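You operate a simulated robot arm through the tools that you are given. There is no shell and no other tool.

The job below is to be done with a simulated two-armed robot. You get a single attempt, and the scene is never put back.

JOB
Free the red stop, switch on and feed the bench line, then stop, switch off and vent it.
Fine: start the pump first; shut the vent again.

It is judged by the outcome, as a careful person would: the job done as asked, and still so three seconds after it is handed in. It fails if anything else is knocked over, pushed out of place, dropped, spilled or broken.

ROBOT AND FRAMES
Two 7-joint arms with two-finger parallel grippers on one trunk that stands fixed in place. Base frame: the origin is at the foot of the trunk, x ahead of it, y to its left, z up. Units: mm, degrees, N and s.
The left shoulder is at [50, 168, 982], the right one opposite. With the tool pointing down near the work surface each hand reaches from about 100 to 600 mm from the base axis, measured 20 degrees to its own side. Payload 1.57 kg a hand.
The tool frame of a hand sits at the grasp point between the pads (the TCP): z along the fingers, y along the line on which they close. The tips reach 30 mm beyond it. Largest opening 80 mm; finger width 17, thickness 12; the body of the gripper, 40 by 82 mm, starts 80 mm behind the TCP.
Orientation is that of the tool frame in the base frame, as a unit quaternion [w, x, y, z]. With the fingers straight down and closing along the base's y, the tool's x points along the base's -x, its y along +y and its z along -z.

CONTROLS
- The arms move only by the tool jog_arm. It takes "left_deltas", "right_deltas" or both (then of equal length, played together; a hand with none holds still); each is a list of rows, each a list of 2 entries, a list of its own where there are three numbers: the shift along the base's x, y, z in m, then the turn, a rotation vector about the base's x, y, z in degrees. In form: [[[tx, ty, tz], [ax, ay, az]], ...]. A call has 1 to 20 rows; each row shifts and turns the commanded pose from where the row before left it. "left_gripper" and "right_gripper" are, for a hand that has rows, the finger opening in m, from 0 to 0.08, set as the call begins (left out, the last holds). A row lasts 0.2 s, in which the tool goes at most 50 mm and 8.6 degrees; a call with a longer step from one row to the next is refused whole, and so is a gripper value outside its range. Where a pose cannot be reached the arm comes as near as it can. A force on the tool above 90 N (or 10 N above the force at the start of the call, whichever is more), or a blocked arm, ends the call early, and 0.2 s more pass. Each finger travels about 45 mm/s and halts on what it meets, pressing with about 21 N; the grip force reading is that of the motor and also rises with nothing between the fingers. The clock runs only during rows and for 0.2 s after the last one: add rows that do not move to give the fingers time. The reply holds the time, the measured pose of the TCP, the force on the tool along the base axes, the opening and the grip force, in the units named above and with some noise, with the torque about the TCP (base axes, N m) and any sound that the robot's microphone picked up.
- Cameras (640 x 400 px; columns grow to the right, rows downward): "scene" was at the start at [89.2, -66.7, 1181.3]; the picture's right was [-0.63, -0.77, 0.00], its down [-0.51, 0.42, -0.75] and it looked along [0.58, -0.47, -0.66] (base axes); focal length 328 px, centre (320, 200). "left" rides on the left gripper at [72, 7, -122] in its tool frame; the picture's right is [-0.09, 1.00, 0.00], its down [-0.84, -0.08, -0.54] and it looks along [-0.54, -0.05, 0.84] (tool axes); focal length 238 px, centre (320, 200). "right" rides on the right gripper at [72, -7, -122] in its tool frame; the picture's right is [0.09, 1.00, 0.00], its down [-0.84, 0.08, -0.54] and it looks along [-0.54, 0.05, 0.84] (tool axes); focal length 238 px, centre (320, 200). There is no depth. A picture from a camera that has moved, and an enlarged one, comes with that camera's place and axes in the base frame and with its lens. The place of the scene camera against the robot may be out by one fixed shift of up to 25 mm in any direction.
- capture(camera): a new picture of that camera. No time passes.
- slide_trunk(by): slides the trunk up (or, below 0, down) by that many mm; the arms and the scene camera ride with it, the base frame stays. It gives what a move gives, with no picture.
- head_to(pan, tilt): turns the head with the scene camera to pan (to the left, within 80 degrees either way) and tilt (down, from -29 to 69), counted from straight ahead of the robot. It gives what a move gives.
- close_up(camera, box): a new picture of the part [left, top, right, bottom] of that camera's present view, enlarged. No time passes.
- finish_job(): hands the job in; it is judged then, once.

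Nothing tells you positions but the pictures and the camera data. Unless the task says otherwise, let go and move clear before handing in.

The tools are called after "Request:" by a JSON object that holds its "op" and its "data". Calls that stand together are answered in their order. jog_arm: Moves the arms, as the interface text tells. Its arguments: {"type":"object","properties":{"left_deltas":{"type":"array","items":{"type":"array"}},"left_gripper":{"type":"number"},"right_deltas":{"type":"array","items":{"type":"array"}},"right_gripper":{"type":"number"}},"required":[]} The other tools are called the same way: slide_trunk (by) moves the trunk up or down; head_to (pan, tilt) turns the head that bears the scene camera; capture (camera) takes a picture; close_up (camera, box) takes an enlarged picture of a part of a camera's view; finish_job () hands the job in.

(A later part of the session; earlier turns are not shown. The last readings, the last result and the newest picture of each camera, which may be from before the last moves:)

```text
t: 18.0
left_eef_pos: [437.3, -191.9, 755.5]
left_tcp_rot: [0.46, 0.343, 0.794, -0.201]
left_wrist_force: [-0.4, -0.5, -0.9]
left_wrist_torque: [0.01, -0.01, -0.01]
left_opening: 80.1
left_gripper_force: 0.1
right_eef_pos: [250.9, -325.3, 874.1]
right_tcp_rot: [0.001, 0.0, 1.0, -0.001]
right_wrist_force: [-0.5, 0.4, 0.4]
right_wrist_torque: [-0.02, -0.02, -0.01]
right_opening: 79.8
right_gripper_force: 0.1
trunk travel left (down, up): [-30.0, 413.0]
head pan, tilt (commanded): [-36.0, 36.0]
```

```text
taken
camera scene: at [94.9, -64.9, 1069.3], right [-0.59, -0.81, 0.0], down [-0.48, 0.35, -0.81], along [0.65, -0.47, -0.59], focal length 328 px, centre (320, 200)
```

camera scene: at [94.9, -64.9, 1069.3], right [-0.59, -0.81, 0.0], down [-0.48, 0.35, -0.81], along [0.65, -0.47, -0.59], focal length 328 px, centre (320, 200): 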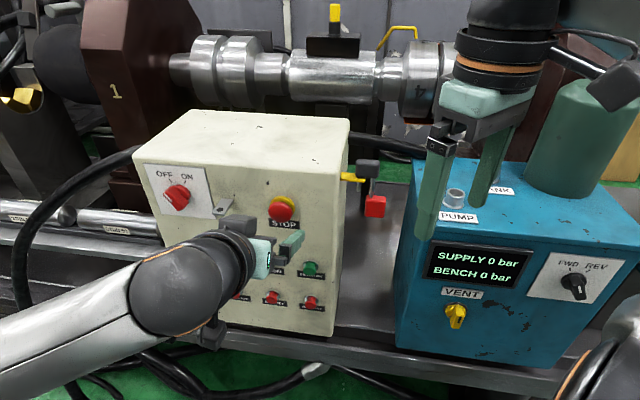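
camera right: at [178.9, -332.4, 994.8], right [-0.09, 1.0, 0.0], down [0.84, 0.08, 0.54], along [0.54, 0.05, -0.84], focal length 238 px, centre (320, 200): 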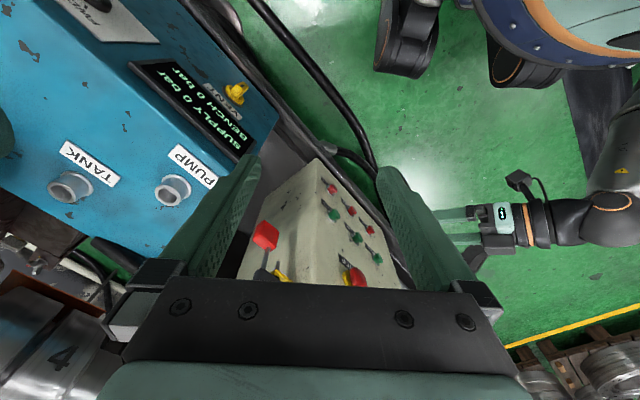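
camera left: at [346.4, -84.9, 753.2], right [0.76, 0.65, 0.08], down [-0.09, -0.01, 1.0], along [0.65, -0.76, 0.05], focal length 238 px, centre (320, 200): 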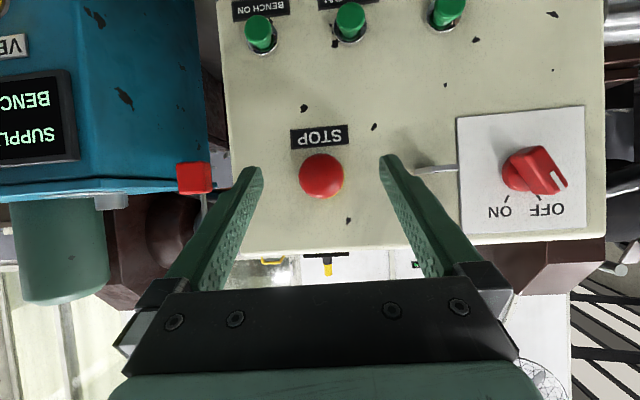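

The stop sits centred between the open fingers. I'll advance along the face normal so the pads straddle it.

Request:
{"op": "jog_arm", "data": {"left_deltas": [[[0.0103, -0.0109, -0.0005], [0, 0, 0]], [[0.0103, -0.0109, -0.0005], [0, 0, 0]], [[0.0103, -0.0109, 0], [0, 0, 0]], [[0, 0, 0], [0, 0, 0]]]}}

Request:
{"op": "capture", "data": {"camera": "left"}}

Request:
{"op": "capture", "data": {"camera": "right"}}

```text
t: 19.0
left_eef_pos: [468.4, -225.9, 756.1]
left_tcp_rot: [0.46, 0.343, 0.793, -0.201]
left_wrist_force: [0.4, 0.4, 0.1]
left_wrist_torque: [0.04, -0.01, -0.04]
left_opening: 80.0
left_gripper_force: 0.0
right_eef_pos: [250.5, -326.2, 874.8]
right_tcp_rot: [0.0, 0.001, 1.0, 0.001]
right_wrist_force: [-0.2, 0.8, -0.5]
right_wrist_torque: [-0.02, 0.0, 0.01]
right_opening: 80.3
right_gripper_force: 0.0
trunk travel left (down, up): [-30.0, 413.0]
head pan, tilt (commanded): [-36.0, 36.0]
```

```text
taken
camera left: at [376.8, -118.2, 752.8], right [0.76, 0.65, 0.08], down [-0.09, -0.01, 1.0], along [0.65, -0.76, 0.05], focal length 238 px, centre (320, 200)
```

left: 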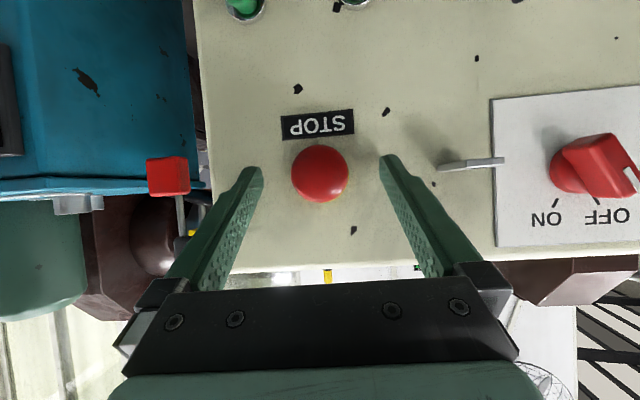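

```text
taken
camera right: at [178.9, -332.4, 994.8], right [-0.09, 1.0, 0.0], down [0.84, 0.08, 0.54], along [0.54, 0.05, -0.84], focal length 238 px, centre (320, 200)
```

right: 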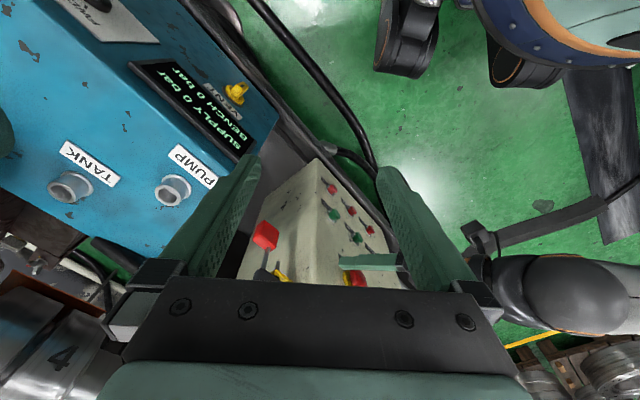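

The pads straddle the knob without contact, so I'll close gently on it.

Request:
{"op": "jog_arm", "data": {"left_deltas": [[[0, 0, 0], [0, 0, 0]], [[0, 0, 0], [0, 0, 0]], [[0, 0, 0], [0, 0, 0]], [[0, 0, 0], [0, 0, 0]], [[0, 0, 0], [0, 0, 0]]], "left_gripper": 0.02}}

Request:
{"op": "capture", "data": {"camera": "left"}}

Request:
{"op": "close_up", "data": {"camera": "scene", "box": [200, 170, 360, 290]}}

```text
t: 20.2
left_eef_pos: [467.4, -226.1, 756.6]
left_tcp_rot: [0.461, 0.343, 0.793, -0.202]
left_wrist_force: [-2.8, -3.7, 0.6]
left_wrist_torque: [-0.08, -0.04, 0.26]
left_opening: 39.6
left_gripper_force: 38.2
right_eef_pos: [249.9, -326.2, 874.3]
right_tcp_rot: [0.0, 0.0, 1.0, 0.0]
right_wrist_force: [0.9, 0.0, 0.1]
right_wrist_torque: [0.01, 0.03, 0.0]
right_opening: 80.2
right_gripper_force: 0.0
trunk travel left (down, up): [-30.0, 413.0]
head pan, tilt (commanded): [-36.0, 36.0]
```

```text
taken
camera left: at [376.3, -118.4, 752.9], right [0.76, 0.65, 0.08], down [-0.09, -0.01, 1.0], along [0.65, -0.76, 0.05], focal length 238 px, centre (320, 200)
```

left: 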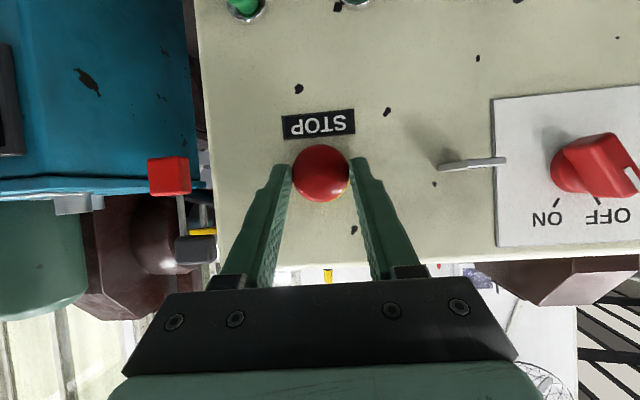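

```text
3.33 times, centred on (280, 230) of scene
camera zoom: at [94.8, -65.1, 1069.4], right [-0.59, -0.81, 0.0], down [-0.48, 0.35, -0.81], along [0.65, -0.48, -0.59], focal length 1095 px, centre (453, 100)
```

zoom: 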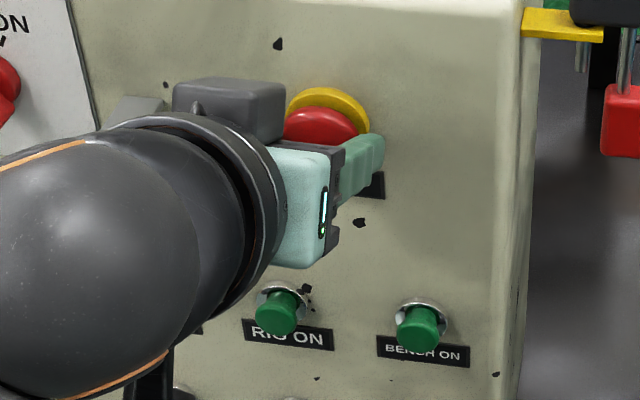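

I have a firm grip on the knob at 39.6 mm. Now I'll twist it clockwise, as seen from the front, about its own axis.

Request:
{"op": "jog_arm", "data": {"left_deltas": [[[-0.00114, -0.00108, -0.0001], [5.147, -5.456, 0]], [[-0.00112, -0.00106, -0.00031], [5.147, -5.456, 0]], [[-0.00108, -0.00102, -0.0005], [5.147, -5.456, 0]], [[-0.00103, -0.00097, -0.00069], [5.147, -5.456, 0]]]}}

Request:
{"op": "capture", "data": {"camera": "left"}}

```text
t: 21.2
left_eef_pos: [464.9, -229.1, 753.1]
left_tcp_rot: [0.531, 0.451, 0.717, 0.015]
left_wrist_force: [-2.6, -0.9, -7.6]
left_wrist_torque: [0.09, 0.73, 0.98]
left_opening: 39.2
left_gripper_force: 44.4
right_eef_pos: [249.8, -327.2, 874.8]
right_tcp_rot: [0.0, -0.001, 1.0, 0.0]
right_wrist_force: [-0.4, -0.2, -0.4]
right_wrist_torque: [0.0, 0.01, 0.01]
right_opening: 79.9
right_gripper_force: 0.1
trunk travel left (down, up): [-30.0, 413.0]
head pan, tilt (commanded): [-36.0, 36.0]
```

```text
taken
camera left: at [373.1, -121.6, 752.9], right [0.63, 0.53, 0.57], down [-0.45, -0.35, 0.82], along [0.63, -0.77, 0.01], focal length 238 px, centre (320, 200)
```

left: 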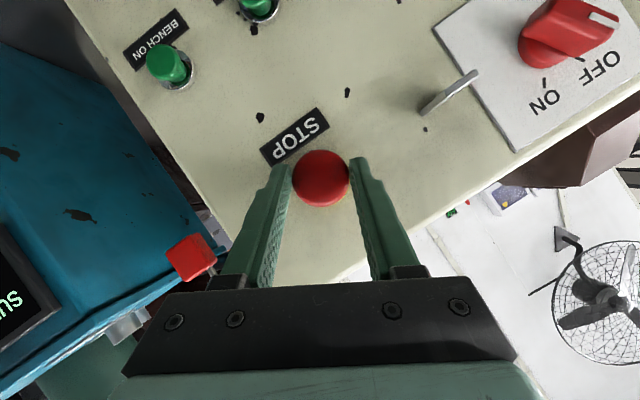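

Request:
{"op": "jog_arm", "data": {"left_deltas": [[[-0.00095, -0.0009, -0.00087], [5.147, -5.456, 0]], [[-0.00086, -0.00081, -0.00104], [5.147, -5.456, 0]], [[0, 0, 0], [0, 0, 0]]]}}

Request:
{"op": "close_up", "data": {"camera": "scene", "box": [200, 170, 360, 290]}}

Request:
{"op": "capture", "data": {"camera": "left"}}

```text
t: 22.0
left_eef_pos: [462.6, -233.0, 753.5]
left_tcp_rot: [0.557, 0.495, 0.656, 0.118]
left_wrist_force: [-5.5, -3.4, -0.2]
left_wrist_torque: [-0.41, 0.02, 0.01]
left_opening: 38.6
left_gripper_force: 32.9
right_eef_pos: [249.4, -325.9, 873.5]
right_tcp_rot: [0.0, 0.0, 1.0, 0.0]
right_wrist_force: [-0.2, -0.1, 1.0]
right_wrist_torque: [-0.01, -0.02, -0.01]
right_opening: 80.2
right_gripper_force: 0.1
trunk travel left (down, up): [-30.0, 413.0]
head pan, tilt (commanded): [-36.0, 36.0]
```

```text
3.33 times, centred on (280, 230) of scene
camera zoom: at [94.6, -65.0, 1069.4], right [-0.59, -0.81, 0.0], down [-0.48, 0.35, -0.81], along [0.65, -0.48, -0.59], focal length 1095 px, centre (453, 100)
```

zoom: 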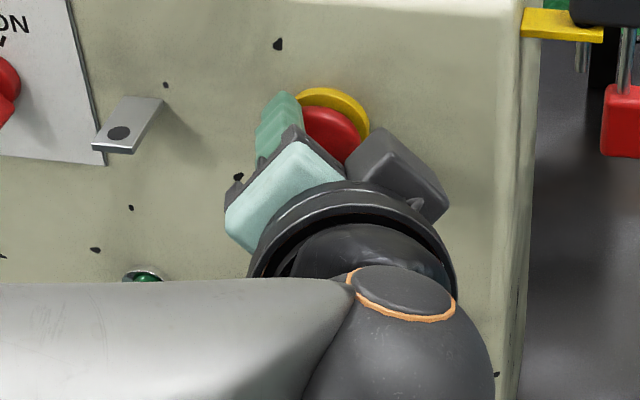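

```text
taken
camera left: at [370.1, -124.9, 755.3], right [0.5, 0.41, 0.76], down [-0.59, -0.48, 0.65], along [0.63, -0.78, 0.0], focal length 238 px, centre (320, 200)
```

left: 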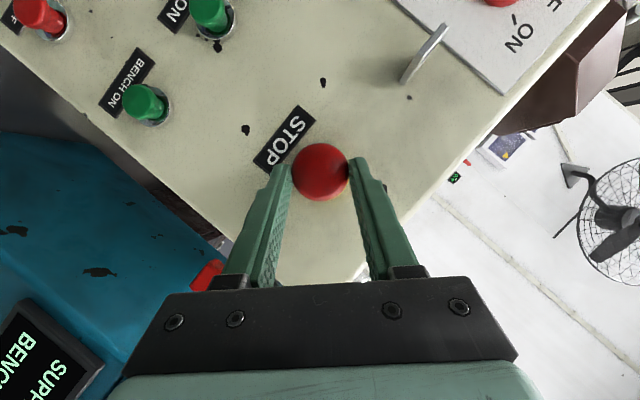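

Request:
{"op": "jog_arm", "data": {"left_deltas": [[[-0.00076, -0.00071, -0.00118], [5.147, -5.456, 0]], [[-0.00063, -0.0006, -0.00131], [5.147, -5.456, 0]], [[0, 0, 0], [0, 0, 0]]]}}

Request:
{"op": "close_up", "data": {"camera": "left", "box": [240, 80, 400, 220]}}

Request:
{"op": "close_up", "data": {"camera": "scene", "box": [240, 170, 340, 240]}}

```text
t: 22.8
left_eef_pos: [461.8, -233.1, 749.0]
left_tcp_rot: [0.57, 0.527, 0.589, 0.224]
left_wrist_force: [0.7, -0.5, -3.3]
left_wrist_torque: [-0.47, -0.09, 0.38]
left_opening: 38.9
left_gripper_force: 44.8
right_eef_pos: [250.3, -326.8, 873.7]
right_tcp_rot: [-0.001, 0.0, 1.0, 0.001]
right_wrist_force: [-0.2, 0.3, -0.3]
right_wrist_torque: [0.0, -0.01, 0.04]
right_opening: 80.0
right_gripper_force: 0.0
trunk travel left (down, up): [-30.0, 413.0]
head pan, tilt (commanded): [-36.0, 36.0]
```

```text
2.86 times, centred on (320, 150) of left
camera zoom: at [368.7, -125.8, 753.3], right [0.34, 0.26, 0.9], down [-0.69, -0.58, 0.43], along [0.63, -0.77, -0.02], focal length 681 px, centre (320, 343)
```

zoom: 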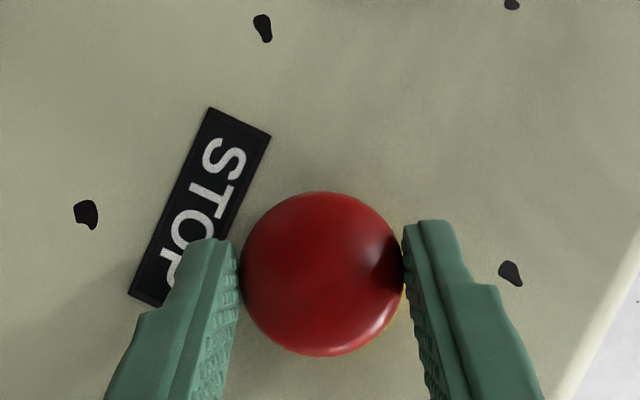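

```text
5.71 times, centred on (290, 205) of scene
camera zoom: at [95.0, -65.0, 1069.3], right [-0.59, -0.81, 0.0], down [-0.48, 0.35, -0.81], along [0.65, -0.48, -0.59], focal length 1877 px, centre (491, 171)
```

zoom: 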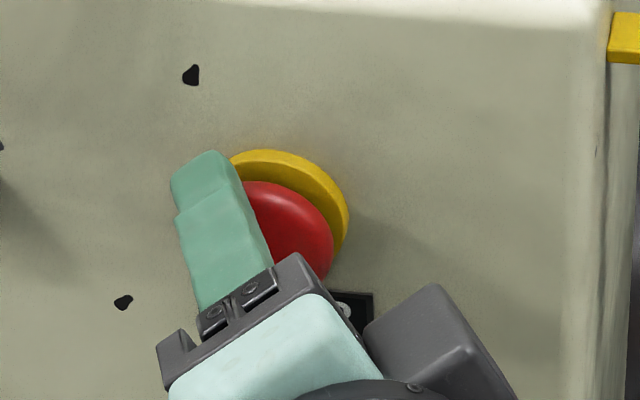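

I've twisted it about 60°. I'll open the fingers, back straight off and check whether the stop came out.

Request:
{"op": "jog_arm", "data": {"left_deltas": [[[0, 0, 0], [0, 0, 0]], [[0, 0, 0], [0, 0, 0]], [[0, 0, 0], [0, 0, 0]], [[-0.0137, 0.0145, 0], [0, 0, 0]], [[-0.0137, 0.0145, 0], [0, 0, 0]], [[-0.0137, 0.0145, 0], [0, 0, 0]], [[-0.0137, 0.0145, 0], [0, 0, 0]]], "left_gripper": 0.08}}

Request:
{"op": "capture", "data": {"camera": "left"}}

Request:
{"op": "capture", "data": {"camera": "scene"}}

Request:
{"op": "close_up", "data": {"camera": "scene", "box": [240, 170, 340, 240]}}

```text
t: 24.4
left_eef_pos: [407.9, -173.3, 750.5]
left_tcp_rot: [0.57, 0.527, 0.589, 0.223]
left_wrist_force: [1.0, -0.4, 0.1]
left_wrist_torque: [-0.01, 0.02, 0.03]
left_opening: 80.1
left_gripper_force: 0.0
right_eef_pos: [250.8, -326.9, 874.9]
right_tcp_rot: [0.0, 0.0, 1.0, 0.0]
right_wrist_force: [-0.8, 0.0, -0.6]
right_wrist_torque: [-0.03, 0.03, -0.03]
right_opening: 80.1
right_gripper_force: 0.0
trunk travel left (down, up): [-30.0, 413.0]
head pan, tilt (commanded): [-36.0, 36.0]
```

```text
taken
camera left: at [313.8, -67.7, 753.3], right [0.35, 0.26, 0.9], down [-0.69, -0.58, 0.43], along [0.63, -0.77, -0.02], focal length 238 px, centre (320, 200)
```

left: 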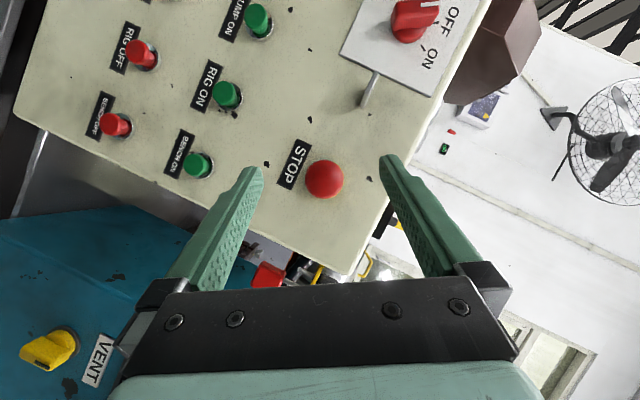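

```text
taken
camera scene: at [95.0, -64.9, 1069.3], right [-0.59, -0.81, 0.0], down [-0.48, 0.35, -0.81], along [0.65, -0.48, -0.59], focal length 328 px, centre (320, 200)
```

scene: 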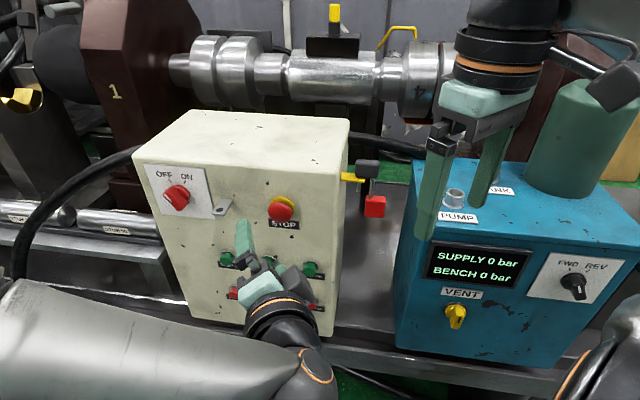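

```text
5.71 times, centred on (290, 205) of scene
camera zoom: at [95.0, -64.9, 1069.3], right [-0.59, -0.81, 0.0], down [-0.48, 0.35, -0.81], along [0.65, -0.48, -0.59], focal length 1877 px, centre (491, 171)
```

zoom: 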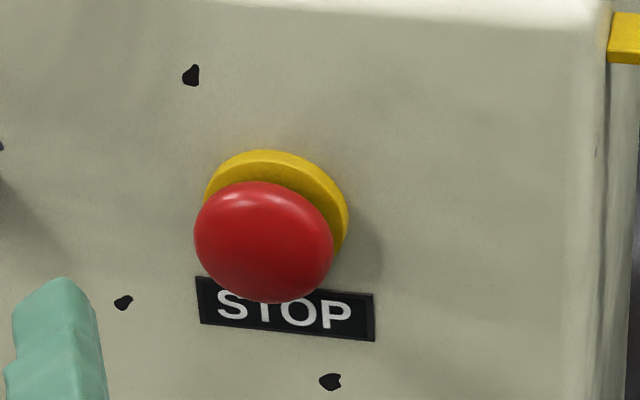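

Compared with earlier views, the mushroom hasn't moved relative to its yellow collar and there was no click, so it isn't freed yet. I'll go back in, grip it, and test the opposite twist while watching the torque.

Request:
{"op": "jog_arm", "data": {"left_deltas": [[[0.0137, -0.0145, 0], [0, 0, 0]], [[0.0137, -0.0145, 0], [0, 0, 0]], [[0.0137, -0.0145, 0], [0, 0, 0]], [[0.0135, -0.0143, 0], [0, 0, 0]], [[0, 0, 0], [0, 0, 0]]], "left_gripper": 0.08}}

Request:
{"op": "jog_arm", "data": {"left_deltas": [[[0, 0, 0], [0, 0, 0]], [[0, 0, 0], [0, 0, 0]], [[0, 0, 0], [0, 0, 0]], [[0, 0, 0], [0, 0, 0]], [[0, 0, 0], [0, 0, 0]]], "left_gripper": 0.02}}

Request:
{"op": "jog_arm", "data": {"left_deltas": [[[0.00063, 0.0006, 0.00131], [-5.147, 5.456, 0]], [[0.00076, 0.00071, 0.00118], [-5.147, 5.456, 0]]]}}

Request:
{"op": "jog_arm", "data": {"left_deltas": [[[0.00086, 0.00081, 0.00104], [-5.147, 5.456, 0]], [[0.00095, 0.0009, 0.00087], [-5.147, 5.456, 0]]]}}

Request:
{"op": "close_up", "data": {"camera": "scene", "box": [240, 170, 340, 240]}}

```text
t: 25.6
left_eef_pos: [463.0, -233.4, 749.4]
left_tcp_rot: [0.57, 0.528, 0.588, 0.224]
left_wrist_force: [0.3, 0.5, -0.1]
left_wrist_torque: [0.0, 0.0, -0.03]
left_opening: 80.4
left_gripper_force: 0.0
right_eef_pos: [250.8, -327.2, 873.3]
right_tcp_rot: [-0.001, -0.001, 1.0, 0.0]
right_wrist_force: [-0.9, -0.3, 0.2]
right_wrist_torque: [0.02, 0.01, -0.01]
right_opening: 80.1
right_gripper_force: 0.0
trunk travel left (down, up): [-30.0, 413.0]
head pan, tilt (commanded): [-36.0, 36.0]
```

```text
t: 26.8
left_eef_pos: [461.0, -232.7, 749.4]
left_tcp_rot: [0.57, 0.528, 0.589, 0.224]
left_wrist_force: [-0.1, -0.4, -0.5]
left_wrist_torque: [-0.24, -0.23, 0.14]
left_opening: 39.1
left_gripper_force: 37.4
right_eef_pos: [251.2, -326.4, 873.8]
right_tcp_rot: [0.0, -0.001, 1.0, 0.0]
right_wrist_force: [0.6, -0.3, 0.6]
right_wrist_torque: [-0.01, 0.02, 0.0]
right_opening: 79.8
right_gripper_force: 0.1
trunk travel left (down, up): [-30.0, 413.0]
head pan, tilt (commanded): [-36.0, 36.0]
```

```text
t: 27.4
left_eef_pos: [463.5, -231.0, 752.0]
left_tcp_rot: [0.556, 0.494, 0.658, 0.119]
left_wrist_force: [0.0, -0.3, -2.4]
left_wrist_torque: [0.16, -0.62, -0.13]
left_opening: 38.3
left_gripper_force: 44.2
right_eef_pos: [251.2, -327.0, 875.0]
right_tcp_rot: [0.0, 0.0, 1.0, 0.0]
right_wrist_force: [-0.1, -0.3, 0.3]
right_wrist_torque: [-0.01, 0.01, 0.03]
right_opening: 80.0
right_gripper_force: 0.1
trunk travel left (down, up): [-30.0, 413.0]
head pan, tilt (commanded): [-36.0, 36.0]
```

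```text
t: 28.0
left_eef_pos: [463.9, -230.2, 754.3]
left_tcp_rot: [0.533, 0.451, 0.716, 0.01]
left_wrist_force: [-2.5, -1.7, -3.1]
left_wrist_torque: [0.12, -0.78, 0.12]
left_opening: 39.3
left_gripper_force: 44.8
right_eef_pos: [251.2, -326.9, 873.8]
right_tcp_rot: [0.001, -0.001, 1.0, 0.0]
right_wrist_force: [0.0, -0.4, 0.4]
right_wrist_torque: [0.01, -0.01, 0.0]
right_opening: 80.2
right_gripper_force: 0.0
trunk travel left (down, up): [-30.0, 413.0]
head pan, tilt (commanded): [-36.0, 36.0]
```

```text
5.71 times, centred on (290, 205) of scene
camera zoom: at [94.8, -65.2, 1069.3], right [-0.59, -0.81, 0.0], down [-0.48, 0.35, -0.81], along [0.65, -0.48, -0.59], focal length 1877 px, centre (491, 171)
```

zoom: 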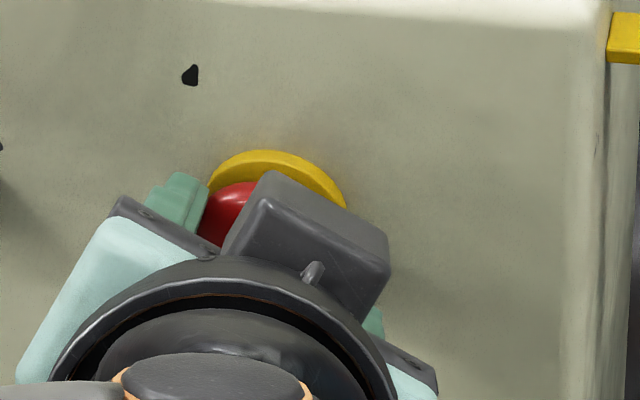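

The opposite way meets a hard stop at about 0.7 Nm, while clockwise the knob really turned at 0.2–0.4 Nm and sprang back when released. So clockwise is right, but my grip probably kept it from rising. I'll re-grip from further back, twist clockwise again and pull while it is turned.

Request:
{"op": "jog_arm", "data": {"left_deltas": [[[0, 0, 0], [0, 0, 0]], [[0, 0, 0], [0, 0, 0]], [[0, 0, 0], [0, 0, 0]], [[0.0011, 0.00104, 0.0006], [-5.147, 5.456, 0]], [[0.0011, 0.00104, 0.0005], [-5.147, 5.456, 0]], [[0.0011, 0.00104, 0.0003], [-5.147, 5.456, 0]], [[0.0011, 0.00104, 0.0001], [-5.147, 5.456, 0]], [[0.0011, 0.00104, -0.0001], [-5.147, 5.456, 0]], [[0.0011, 0.00104, -0.0002], [-5.147, 5.456, 0]], [[0, 0, 0], [0, 0, 0]]], "left_gripper": 0.08}}

Request:
{"op": "close_up", "data": {"camera": "scene", "box": [240, 170, 340, 240]}}

Request:
{"op": "capture", "data": {"camera": "left"}}

```text
t: 30.2
left_eef_pos: [471.7, -224.1, 755.7]
left_tcp_rot: [0.412, 0.279, 0.813, -0.303]
left_wrist_force: [0.7, 0.8, 0.3]
left_wrist_torque: [-0.01, 0.03, 0.01]
left_opening: 80.2
left_gripper_force: 0.0
right_eef_pos: [250.9, -325.6, 873.5]
right_tcp_rot: [0.0, 0.0, 1.0, 0.0]
right_wrist_force: [0.0, -0.1, -0.2]
right_wrist_torque: [-0.01, 0.02, -0.01]
right_opening: 80.0
right_gripper_force: 0.1
trunk travel left (down, up): [-30.0, 413.0]
head pan, tilt (commanded): [-36.0, 36.0]
```

```text
5.71 times, centred on (290, 205) of scene
camera zoom: at [94.9, -64.9, 1069.3], right [-0.59, -0.81, 0.0], down [-0.48, 0.35, -0.81], along [0.65, -0.48, -0.59], focal length 1877 px, centre (491, 171)
```

zoom: 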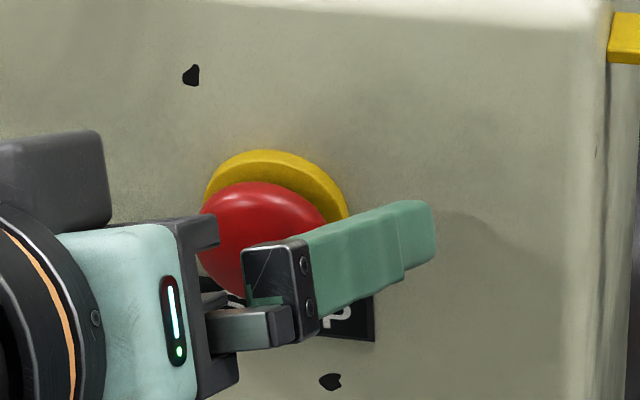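

```text
taken
camera left: at [379.3, -116.2, 750.4], right [0.75, 0.64, -0.19], down [0.1, 0.17, 0.98], along [0.66, -0.75, 0.06], focal length 238 px, centre (320, 200)
```

left: 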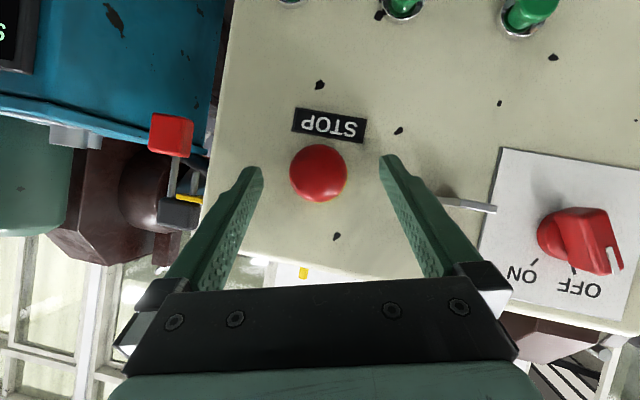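

Request:
{"op": "jog_arm", "data": {"left_deltas": [[[0, 0, 0], [0, 0, 0]], [[0, 0, 0], [0, 0, 0]], [[0, 0, 0], [0, 0, 0]], [[0, 0, 0], [0, 0, 0]], [[0, 0, 0], [0, 0, 0]]], "left_gripper": 0.02}}

Request:
{"op": "jog_arm", "data": {"left_deltas": [[[-0.00112, -0.00106, 0.0003], [5.147, -5.456, 0]], [[-0.00114, -0.00107, 0.0001], [5.147, -5.456, 0]], [[-0.00114, -0.00107, -0.0001], [5.147, -5.456, 0]]]}}

Request:
{"op": "jog_arm", "data": {"left_deltas": [[[-0.00112, -0.00106, -0.0003], [5.147, -5.456, 0]], [[-0.00108, -0.00102, -0.0005], [5.147, -5.456, 0]], [[-0.00102, -0.00097, -0.0007], [5.147, -5.456, 0]]]}}

Request:
{"op": "jog_arm", "data": {"left_deltas": [[[-0.00095, -0.0009, -0.00087], [5.147, -5.456, 0]], [[-0.00086, -0.00081, -0.00104], [5.147, -5.456, 0]]]}}

Request:
{"op": "close_up", "data": {"camera": "scene", "box": [240, 170, 340, 240]}}

```text
t: 31.4
left_eef_pos: [469.5, -224.0, 755.8]
left_tcp_rot: [0.411, 0.281, 0.812, -0.304]
left_wrist_force: [-4.2, -3.5, 1.7]
left_wrist_torque: [-0.1, 0.06, 0.22]
left_opening: 38.5
left_gripper_force: 37.7
right_eef_pos: [249.5, -326.3, 873.9]
right_tcp_rot: [0.0, 0.0, 1.0, 0.0]
right_wrist_force: [0.6, 0.3, -0.5]
right_wrist_torque: [-0.02, -0.04, -0.03]
right_opening: 80.1
right_gripper_force: 0.0
trunk travel left (down, up): [-30.0, 413.0]
head pan, tilt (commanded): [-36.0, 36.0]
```

```text
t: 32.2
left_eef_pos: [466.7, -227.3, 756.7]
left_tcp_rot: [0.482, 0.374, 0.778, -0.148]
left_wrist_force: [-7.1, -6.9, 3.0]
left_wrist_torque: [-0.15, 0.52, 0.32]
left_opening: 38.8
left_gripper_force: 44.6
right_eef_pos: [249.9, -325.9, 873.7]
right_tcp_rot: [0.0, 0.0, 1.0, 0.001]
right_wrist_force: [-0.4, 0.0, -0.1]
right_wrist_torque: [0.02, -0.03, 0.0]
right_opening: 80.0
right_gripper_force: 0.0
trunk travel left (down, up): [-30.0, 413.0]
head pan, tilt (commanded): [-36.0, 36.0]
```

```text
t: 33.0
left_eef_pos: [465.4, -228.9, 752.2]
left_tcp_rot: [0.531, 0.452, 0.717, 0.015]
left_wrist_force: [-4.3, -3.5, -8.9]
left_wrist_torque: [0.1, 0.71, 0.95]
left_opening: 39.4
left_gripper_force: 44.6
right_eef_pos: [250.6, -327.0, 873.0]
right_tcp_rot: [0.0, 0.0, 1.0, -0.001]
right_wrist_force: [0.3, 0.0, -0.4]
right_wrist_torque: [0.02, 0.01, 0.01]
right_opening: 79.8
right_gripper_force: 0.1
trunk travel left (down, up): [-30.0, 413.0]
head pan, tilt (commanded): [-36.0, 36.0]
```

```text
t: 33.6
left_eef_pos: [461.6, -232.7, 754.1]
left_tcp_rot: [0.558, 0.495, 0.656, 0.117]
left_wrist_force: [-7.7, -4.5, -2.3]
left_wrist_torque: [-0.61, 0.54, 0.63]
left_opening: 37.8
left_gripper_force: 44.5
right_eef_pos: [250.3, -326.2, 874.0]
right_tcp_rot: [0.0, 0.0, 1.0, 0.0]
right_wrist_force: [-0.5, 0.0, -0.7]
right_wrist_torque: [-0.01, -0.03, 0.01]
right_opening: 80.0
right_gripper_force: 0.0
trunk travel left (down, up): [-30.0, 413.0]
head pan, tilt (commanded): [-36.0, 36.0]
```

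```text
5.71 times, centred on (290, 205) of scene
camera zoom: at [94.7, -65.0, 1069.5], right [-0.59, -0.81, 0.0], down [-0.48, 0.35, -0.81], along [0.65, -0.48, -0.59], focal length 1877 px, centre (491, 171)
```

zoom: 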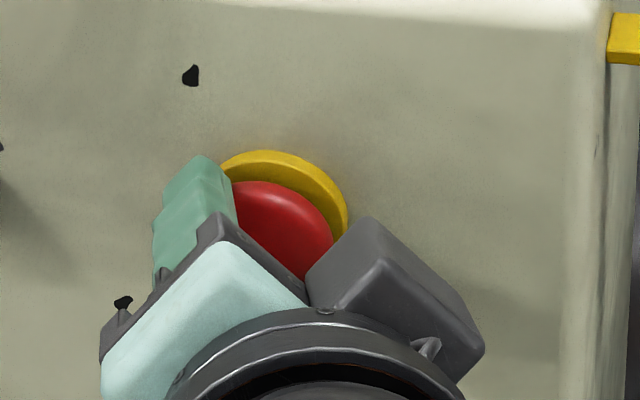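

Now, with the twist held, I'll pull gently straight out and watch the force.

Request:
{"op": "jog_arm", "data": {"left_deltas": [[[-0.0014, 0.00145, 0], [0, 0, 0]], [[-0.0014, 0.00145, 0], [0, 0, 0]], [[-0.0014, 0.00145, 0], [0, 0, 0]]]}}

Request:
{"op": "jog_arm", "data": {"left_deltas": [[[-0.0014, 0.00145, 0], [0, 0, 0]], [[-0.0014, 0.00145, 0], [0, 0, 0]], [[-0.0014, 0.00145, 0], [0, 0, 0]]]}}

Request:
{"op": "close_up", "data": {"camera": "scene", "box": [240, 170, 340, 240]}}

```text
t: 34.4
left_eef_pos: [457.5, -227.6, 753.1]
left_tcp_rot: [0.558, 0.494, 0.656, 0.119]
left_wrist_force: [-5.8, -6.4, 2.1]
left_wrist_torque: [-0.73, -0.58, -0.53]
left_opening: 38.0
left_gripper_force: 44.3
right_eef_pos: [250.0, -326.7, 873.7]
right_tcp_rot: [0.0, 0.001, 1.0, -0.001]
right_wrist_force: [-0.3, -0.9, 0.3]
right_wrist_torque: [0.01, -0.01, 0.0]
right_opening: 79.9
right_gripper_force: 0.1
trunk travel left (down, up): [-30.0, 413.0]
head pan, tilt (commanded): [-36.0, 36.0]
```

```text
t: 35.2
left_eef_pos: [454.8, -226.3, 753.2]
left_tcp_rot: [0.558, 0.494, 0.656, 0.118]
left_wrist_force: [14.1, -32.7, 1.2]
left_wrist_torque: [-0.64, -0.28, -0.23]
left_opening: 38.4
left_gripper_force: 43.6
right_eef_pos: [251.1, -328.2, 873.7]
right_tcp_rot: [0.0, 0.0, 1.0, 0.001]
right_wrist_force: [0.9, 0.0, 0.3]
right_wrist_torque: [-0.02, 0.02, -0.01]
right_opening: 80.0
right_gripper_force: 0.1
trunk travel left (down, up): [-30.0, 413.0]
head pan, tilt (commanded): [-36.0, 36.0]
```

```text
5.71 times, centred on (290, 205) of scene
camera zoom: at [95.6, -66.7, 1069.1], right [-0.59, -0.81, 0.0], down [-0.48, 0.35, -0.81], along [0.65, -0.47, -0.59], focal length 1877 px, centre (491, 171)
```

zoom: 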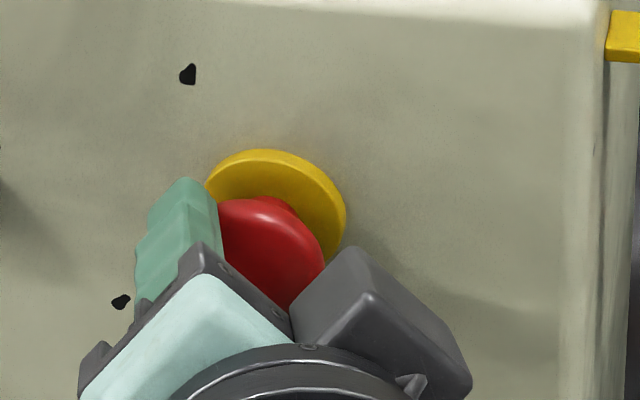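

The knob came out; I can see its neck now, and the pull then met a firm end stop. I'll relax slightly, open the fingers, back away and check that it stays out.

Request:
{"op": "jog_arm", "data": {"left_deltas": [[[0.0014, -0.00145, 0], [0, 0, 0]], [[0, 0, 0], [0, 0, 0]], [[0, 0, 0], [0, 0, 0]], [[0, 0, 0], [0, 0, 0]]], "left_gripper": 0.08}}

Request:
{"op": "jog_arm", "data": {"left_deltas": [[[-0.0137, 0.0145, 0], [0, 0, 0]], [[-0.0137, 0.0145, 0], [0, 0, 0]], [[-0.0137, 0.0145, 0], [0, 0, 0]], [[-0.0137, 0.0145, 0], [0, 0, 0]], [[0, 0, 0], [0, 0, 0]]]}}

Request:
{"op": "close_up", "data": {"camera": "scene", "box": [240, 170, 340, 240]}}

Request:
{"op": "capture", "data": {"camera": "left"}}

Request:
{"op": "capture", "data": {"camera": "scene"}}

```text
t: 36.2
left_eef_pos: [455.9, -223.6, 752.0]
left_tcp_rot: [0.556, 0.493, 0.658, 0.119]
left_wrist_force: [-0.6, -1.0, 1.0]
left_wrist_torque: [0.01, -0.01, -0.01]
left_opening: 80.1
left_gripper_force: 0.1
right_eef_pos: [251.3, -326.7, 873.6]
right_tcp_rot: [0.0, 0.0, 1.0, 0.0]
right_wrist_force: [0.5, -0.5, 0.4]
right_wrist_torque: [-0.01, 0.01, 0.02]
right_opening: 79.8
right_gripper_force: 0.0
trunk travel left (down, up): [-30.0, 413.0]
head pan, tilt (commanded): [-36.0, 36.0]
```

```text
t: 37.4
left_eef_pos: [400.6, -167.1, 752.7]
left_tcp_rot: [0.556, 0.493, 0.658, 0.118]
left_wrist_force: [-0.2, -0.6, 0.1]
left_wrist_torque: [0.01, -0.01, 0.0]
left_opening: 80.2
left_gripper_force: 0.0
right_eef_pos: [251.5, -326.2, 873.8]
right_tcp_rot: [0.0, 0.0, 1.0, 0.0]
right_wrist_force: [0.2, 0.7, 0.2]
right_wrist_torque: [0.02, 0.0, 0.02]
right_opening: 80.0
right_gripper_force: 0.0
trunk travel left (down, up): [-30.0, 413.0]
head pan, tilt (commanded): [-36.0, 36.0]
```

```text
5.71 times, centred on (290, 205) of scene
camera zoom: at [94.9, -64.9, 1069.4], right [-0.59, -0.81, 0.0], down [-0.48, 0.35, -0.81], along [0.65, -0.48, -0.59], focal length 1877 px, centre (491, 171)
```

zoom: 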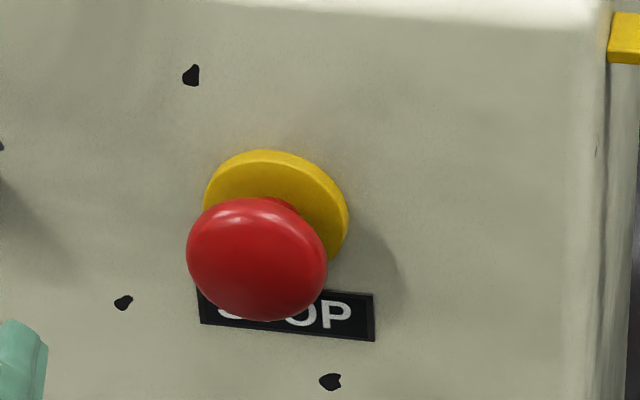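

```text
taken
camera left: at [308.2, -59.3, 754.9], right [0.5, 0.41, 0.76], down [-0.59, -0.48, 0.65], along [0.63, -0.78, 0.0], focal length 238 px, centre (320, 200)
```

left: 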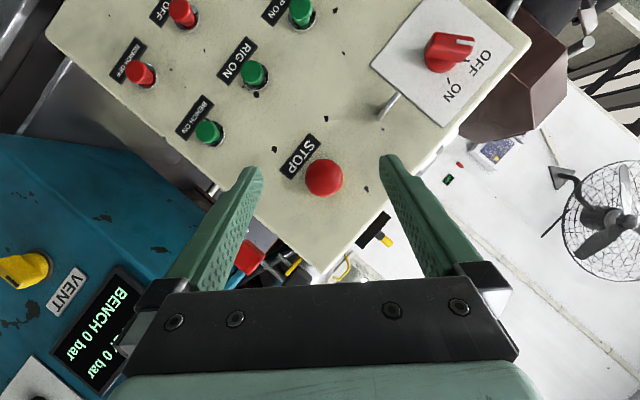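

```text
taken
camera scene: at [94.9, -64.9, 1069.4], right [-0.59, -0.81, 0.0], down [-0.48, 0.35, -0.81], along [0.65, -0.48, -0.59], focal length 328 px, centre (320, 200)
```

scene: 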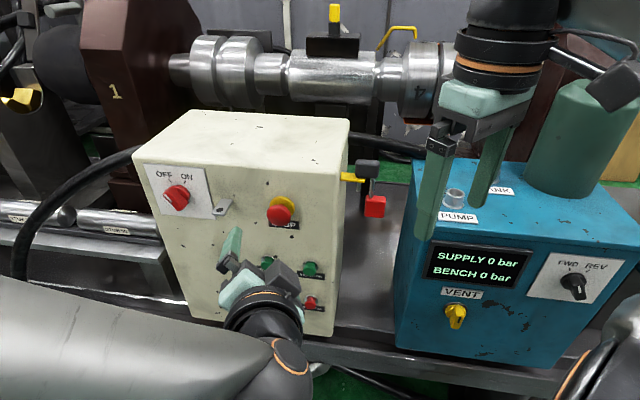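

The stop is out and stays out. Next is the main switch, so I'll roll the left hand back and move in front of the OFF/ON knob to see its geometry.

Request:
{"op": "close_up", "data": {"camera": "left", "box": [360, 0, 520, 130]}}

Request:
{"op": "jog_arm", "data": {"left_deltas": [[[0.006, 0.0156, 0.001], [-5.147, 5.456, 0]], [[0.006, 0.0156, 0.001], [-5.147, 5.456, 0]], [[0.006, 0.0156, 0.001], [-5.147, 5.456, 0]], [[0.006, 0.0156, 0.001], [-5.147, 5.456, 0]], [[0.006, 0.0156, 0.001], [-5.147, 5.456, 0]], [[0.006, 0.0156, 0.001], [-5.147, 5.456, 0]], [[0.006, 0.0056, 0.001], [0, 0, 0]], [[0, 0, 0], [0, 0, 0]]]}}

Request:
{"op": "capture", "data": {"camera": "left"}}

Request:
{"op": "capture", "data": {"camera": "scene"}}

```text
3.08 times, centred on (440, 65) of left
camera zoom: at [308.2, -59.3, 754.9], right [0.5, 0.41, 0.76], down [-0.59, -0.48, 0.65], along [0.63, -0.78, 0.0], focal length 733 px, centre (-49, 615)
```

zoom: 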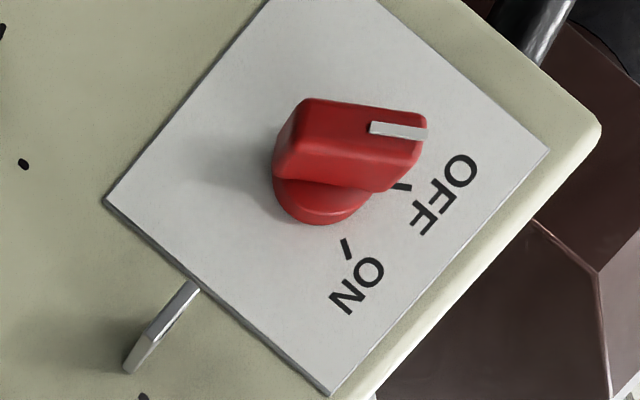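

```text
t: 39.2
left_eef_pos: [442.5, -67.4, 759.7]
left_tcp_rot: [0.46, 0.343, 0.794, -0.201]
left_wrist_force: [0.6, 1.0, 0.5]
left_wrist_torque: [0.01, 0.02, -0.05]
left_opening: 80.1
left_gripper_force: 0.2
right_eef_pos: [250.7, -325.9, 873.9]
right_tcp_rot: [0.0, 0.0, 1.0, 0.0]
right_wrist_force: [-0.9, -0.3, -0.1]
right_wrist_torque: [-0.01, -0.01, 0.03]
right_opening: 79.8
right_gripper_force: 0.1
trunk travel left (down, up): [-30.0, 413.0]
head pan, tilt (commanded): [-36.0, 36.0]
```

```text
taken
camera left: at [351.3, 40.8, 756.2], right [0.76, 0.65, 0.08], down [-0.09, -0.01, 1.0], along [0.65, -0.76, 0.05], focal length 238 px, centre (320, 200)
```

left: 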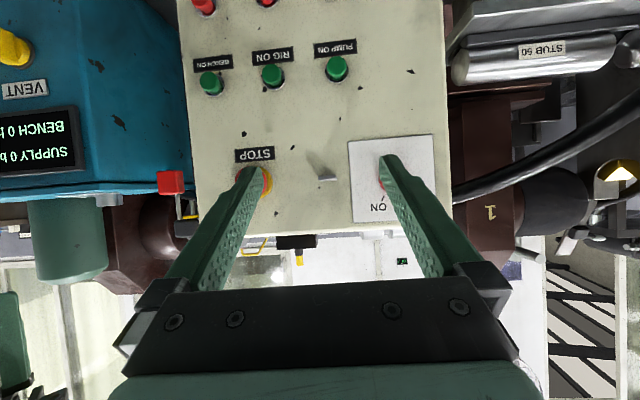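

```text
taken
camera scene: at [94.9, -64.9, 1069.3], right [-0.59, -0.81, 0.0], down [-0.48, 0.35, -0.81], along [0.65, -0.48, -0.59], focal length 328 px, centre (320, 200)
```

scene: 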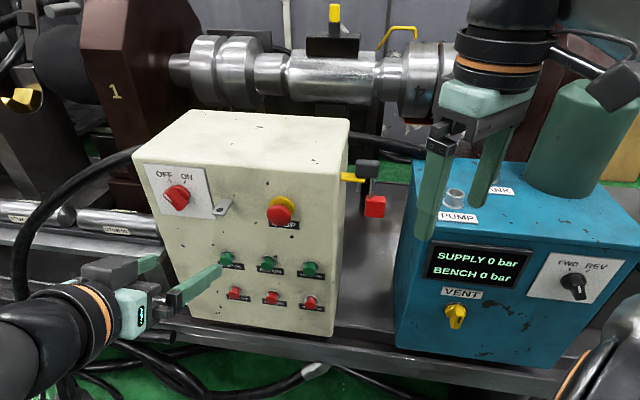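

The switch knob is at about u=361, z=753 on the panel, with its bar 30° left of vertical (OFF) and ON 30° right. I'll roll the hand −30° to match the bar and line up in front of it.

Request:
{"op": "jog_arm", "data": {"left_deltas": [[[0.0227, 0.003, 0.0011], [-5.147, 5.456, 0]], [[0.0227, 0.003, 0.0011], [-5.147, 5.456, 0]], [[0.0227, 0.003, 0.0011], [-5.147, 5.456, 0]], [[0.0227, 0.003, 0.0011], [-5.147, 5.456, 0]], [[0.0227, 0.003, 0.0011], [0, 0, 0]], [[0, 0, 0], [0, 0, 0]]], "left_gripper": 0.05}}

Request:
{"op": "capture", "data": {"camera": "left"}}

Request:
{"op": "capture", "data": {"camera": "scene"}}

```text
t: 40.6
left_eef_pos: [556.6, -52.5, 764.6]
left_tcp_rot: [0.356, 0.212, 0.817, -0.401]
left_wrist_force: [-0.1, 1.1, -0.2]
left_wrist_torque: [0.01, 0.03, 0.02]
left_opening: 50.1
left_gripper_force: 0.1
right_eef_pos: [250.7, -326.0, 873.6]
right_tcp_rot: [0.0, 0.001, 1.0, 0.0]
right_wrist_force: [0.2, -0.3, -0.2]
right_wrist_torque: [0.02, 0.05, -0.03]
right_opening: 80.0
right_gripper_force: 0.1
trunk travel left (down, up): [-30.0, 413.0]
head pan, tilt (commanded): [-36.0, 36.0]
```

```text
taken
camera left: at [464.1, 53.9, 757.3], right [0.69, 0.58, -0.43], down [0.28, 0.34, 0.9], along [0.67, -0.74, 0.07], focal length 238 px, centre (320, 200)
```

left: 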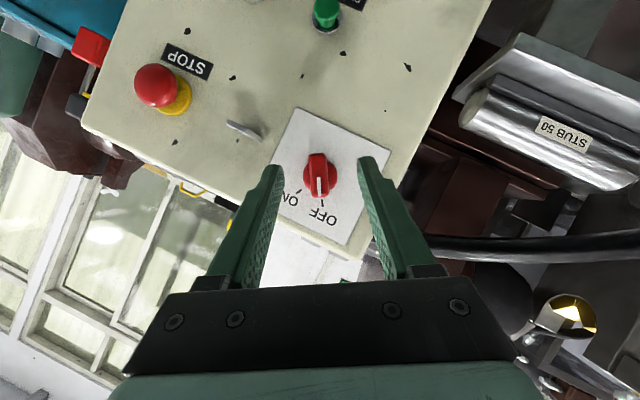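

```text
taken
camera scene: at [95.0, -64.9, 1069.3], right [-0.59, -0.81, 0.0], down [-0.48, 0.35, -0.81], along [0.65, -0.48, -0.59], focal length 328 px, centre (320, 200)
```

scene: 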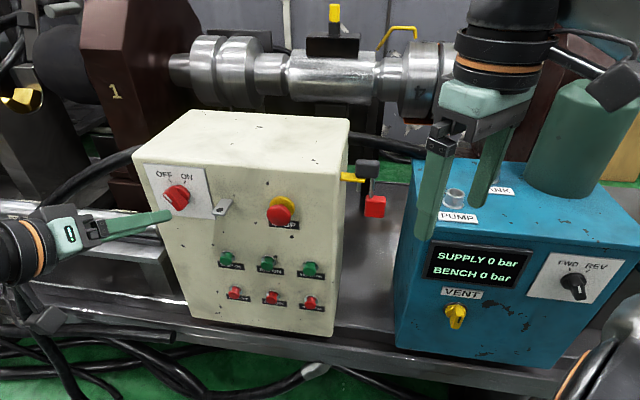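

The bar is perfectly aligned between the fingers. I'll advance about 42 mm first and look.

Request:
{"op": "jog_arm", "data": {"left_deltas": [[[0.0096, -0.0102, 0], [0, 0, 0]], [[0.0096, -0.0102, 0], [0, 0, 0]], [[0.0096, -0.0102, 0], [0, 0, 0]], [[0, 0, 0], [0, 0, 0]]]}}

Request:
{"op": "capture", "data": {"camera": "left"}}

Request:
{"op": "close_up", "data": {"camera": "scene", "box": [110, 140, 250, 250]}}

```text
t: 41.6
left_eef_pos: [584.4, -81.9, 763.0]
left_tcp_rot: [0.355, 0.212, 0.818, -0.4]
left_wrist_force: [0.6, 0.1, 0.0]
left_wrist_torque: [-0.01, 0.04, -0.02]
left_opening: 50.2
left_gripper_force: 0.0
right_eef_pos: [250.6, -325.5, 873.5]
right_tcp_rot: [0.0, 0.001, 1.0, 0.0]
right_wrist_force: [0.4, -1.1, -0.2]
right_wrist_torque: [-0.02, 0.0, -0.02]
right_opening: 79.7
right_gripper_force: 0.0
trunk travel left (down, up): [-30.0, 413.0]
head pan, tilt (commanded): [-36.0, 36.0]
```

```text
taken
camera left: at [492.1, 23.4, 757.5], right [0.69, 0.58, -0.43], down [0.28, 0.34, 0.9], along [0.67, -0.74, 0.07], focal length 238 px, centre (320, 200)
```

left: 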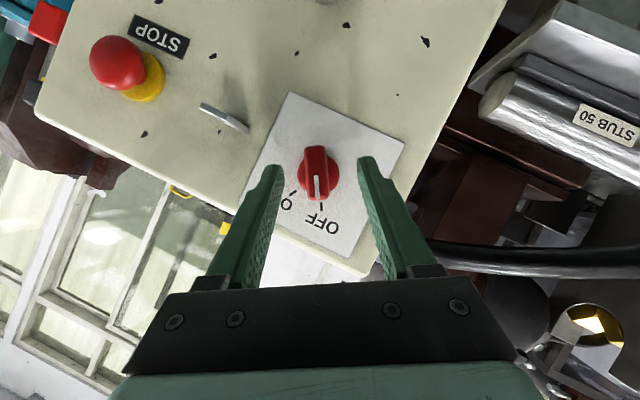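

```text
3.64 times, centred on (180, 195) of scene
camera zoom: at [94.9, -64.9, 1069.3], right [-0.59, -0.81, 0.0], down [-0.48, 0.35, -0.81], along [0.65, -0.48, -0.59], focal length 1195 px, centre (829, 218)
```

zoom: 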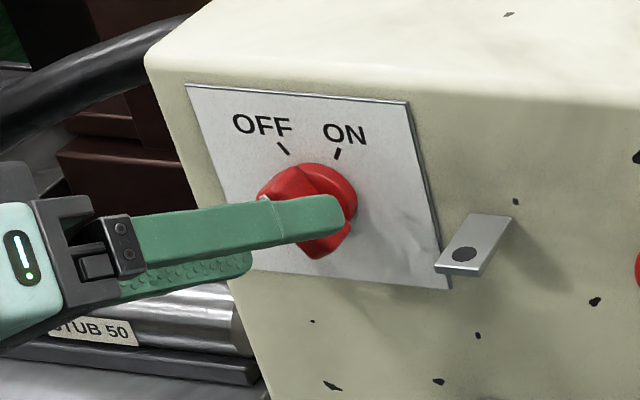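

Request:
{"op": "jog_arm", "data": {"left_deltas": [[[0.0031, -0.0033, 0.0005], [0, 0, 0]], [[0.0031, -0.0033, 0.0005], [0, 0, 0]], [[0, 0, 0], [0, 0, 0]]]}}

Request:
{"op": "jog_arm", "data": {"left_deltas": [[[0, 0, 0], [0, 0, 0]], [[0, 0, 0], [0, 0, 0]], [[0, 0, 0], [0, 0, 0]], [[0, 0, 0], [0, 0, 0]]], "left_gripper": 0.006}}

Request:
{"op": "capture", "data": {"camera": "left"}}

Request:
{"op": "close_up", "data": {"camera": "scene", "box": [110, 140, 250, 250]}}

```text
t: 42.4
left_eef_pos: [591.8, -90.3, 764.9]
left_tcp_rot: [0.356, 0.211, 0.818, -0.399]
left_wrist_force: [-0.6, -0.5, -0.2]
left_wrist_torque: [0.0, 0.0, -0.01]
left_opening: 50.1
left_gripper_force: 0.0
right_eef_pos: [250.2, -327.3, 873.9]
right_tcp_rot: [-0.001, 0.0, 1.0, 0.001]
right_wrist_force: [-0.9, -0.2, -0.6]
right_wrist_torque: [0.02, 0.0, 0.01]
right_opening: 79.9
right_gripper_force: 0.2
trunk travel left (down, up): [-30.0, 413.0]
head pan, tilt (commanded): [-36.0, 36.0]
```

```text
t: 43.4
left_eef_pos: [590.5, -90.6, 767.3]
left_tcp_rot: [0.357, 0.213, 0.817, -0.401]
left_wrist_force: [-6.4, -5.5, 3.5]
left_wrist_torque: [-0.09, 0.07, 0.05]
left_opening: 16.0
left_gripper_force: 31.1
right_eef_pos: [250.3, -326.5, 874.2]
right_tcp_rot: [0.0, 0.0, 1.0, 0.0]
right_wrist_force: [0.4, 0.1, -0.9]
right_wrist_torque: [-0.01, 0.02, -0.02]
right_opening: 80.1
right_gripper_force: 0.0
trunk travel left (down, up): [-30.0, 413.0]
head pan, tilt (commanded): [-36.0, 36.0]
```

```text
taken
camera left: at [497.2, 15.9, 760.0], right [0.69, 0.58, -0.43], down [0.28, 0.34, 0.9], along [0.67, -0.74, 0.07], focal length 238 px, centre (320, 200)
```

left: 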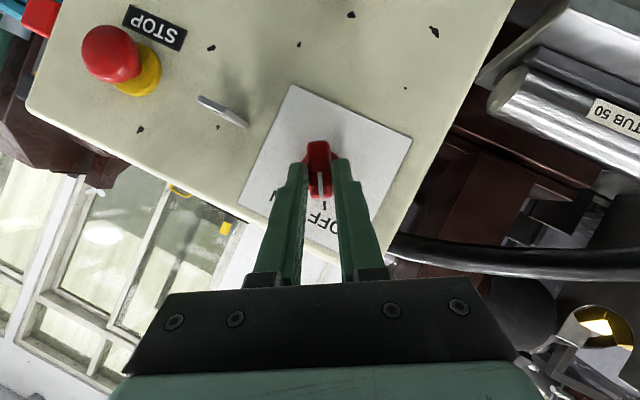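

```text
3.64 times, centred on (180, 195) of scene
camera zoom: at [94.2, -65.2, 1069.5], right [-0.59, -0.81, 0.0], down [-0.47, 0.35, -0.81], along [0.66, -0.48, -0.59], focal length 1195 px, centre (829, 218)
```

zoom: 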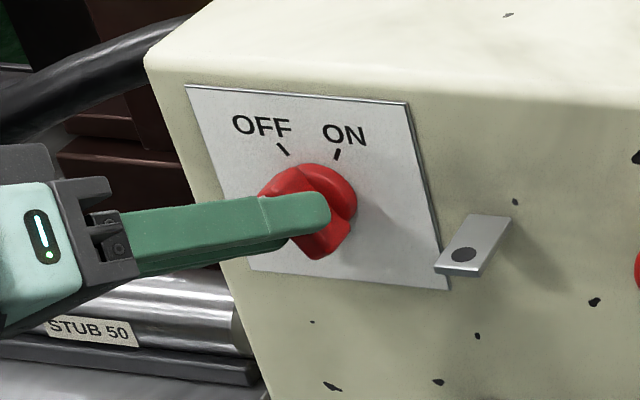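

I'm gripping the bar (16 mm wide). Now I'll turn it clockwise 60° to ON about its own axis.

Request:
{"op": "jog_arm", "data": {"left_deltas": [[[-0.00118, -0.00111, 0.0008], [5.147, -5.456, 0]], [[-0.00124, -0.00117, 0.00058], [5.147, -5.456, 0]], [[-0.00129, -0.00121, 0.00035], [5.147, -5.456, 0]], [[-0.00131, -0.00124, 0.00012], [5.147, -5.456, 0]], [[-0.00131, -0.00124, -0.00012], [5.147, -5.456, 0]], [[-0.00129, -0.00121, -0.00035], [5.147, -5.456, 0]], [[-0.00124, -0.00117, -0.00058], [5.147, -5.456, 0]], [[-0.00118, -0.00111, -0.0008], [5.147, -5.456, 0]], [[0, 0, 0], [0, 0, 0]]]}}

Request:
{"op": "capture", "data": {"camera": "left"}}

Request:
{"op": "close_up", "data": {"camera": "scene", "box": [110, 140, 250, 250]}}

```text
t: 45.4
left_eef_pos: [580.3, -99.1, 766.1]
left_tcp_rot: [0.533, 0.453, 0.715, 0.013]
left_wrist_force: [-10.9, -8.0, -0.9]
left_wrist_torque: [-0.22, 0.0, 0.05]
left_opening: 15.5
left_gripper_force: 31.7
right_eef_pos: [249.7, -327.0, 874.6]
right_tcp_rot: [0.0, -0.001, 1.0, 0.0]
right_wrist_force: [-0.7, -0.1, 0.0]
right_wrist_torque: [-0.02, 0.0, -0.01]
right_opening: 80.2
right_gripper_force: 0.1
trunk travel left (down, up): [-30.0, 413.0]
head pan, tilt (commanded): [-36.0, 36.0]
```

```text
taken
camera left: at [489.1, 8.4, 765.6], right [0.63, 0.53, 0.57], down [-0.45, -0.35, 0.82], along [0.63, -0.78, 0.02], focal length 238 px, centre (320, 200)
```

left: 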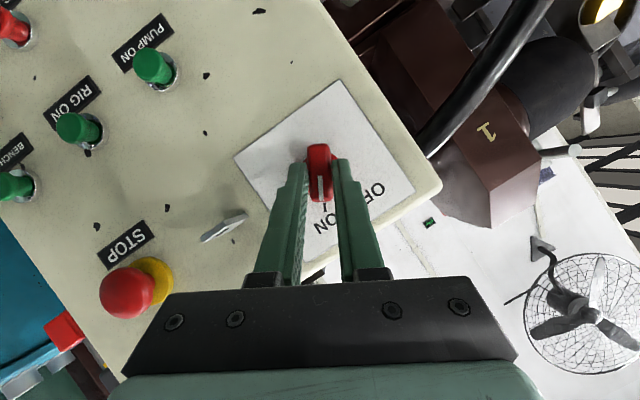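

```text
3.64 times, centred on (180, 195) of scene
camera zoom: at [94.3, -65.4, 1069.3], right [-0.59, -0.81, 0.0], down [-0.47, 0.35, -0.81], along [0.66, -0.48, -0.59], focal length 1195 px, centre (829, 218)
```

zoom: 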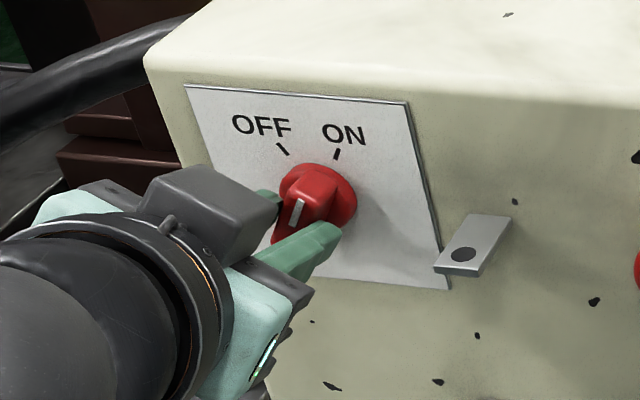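

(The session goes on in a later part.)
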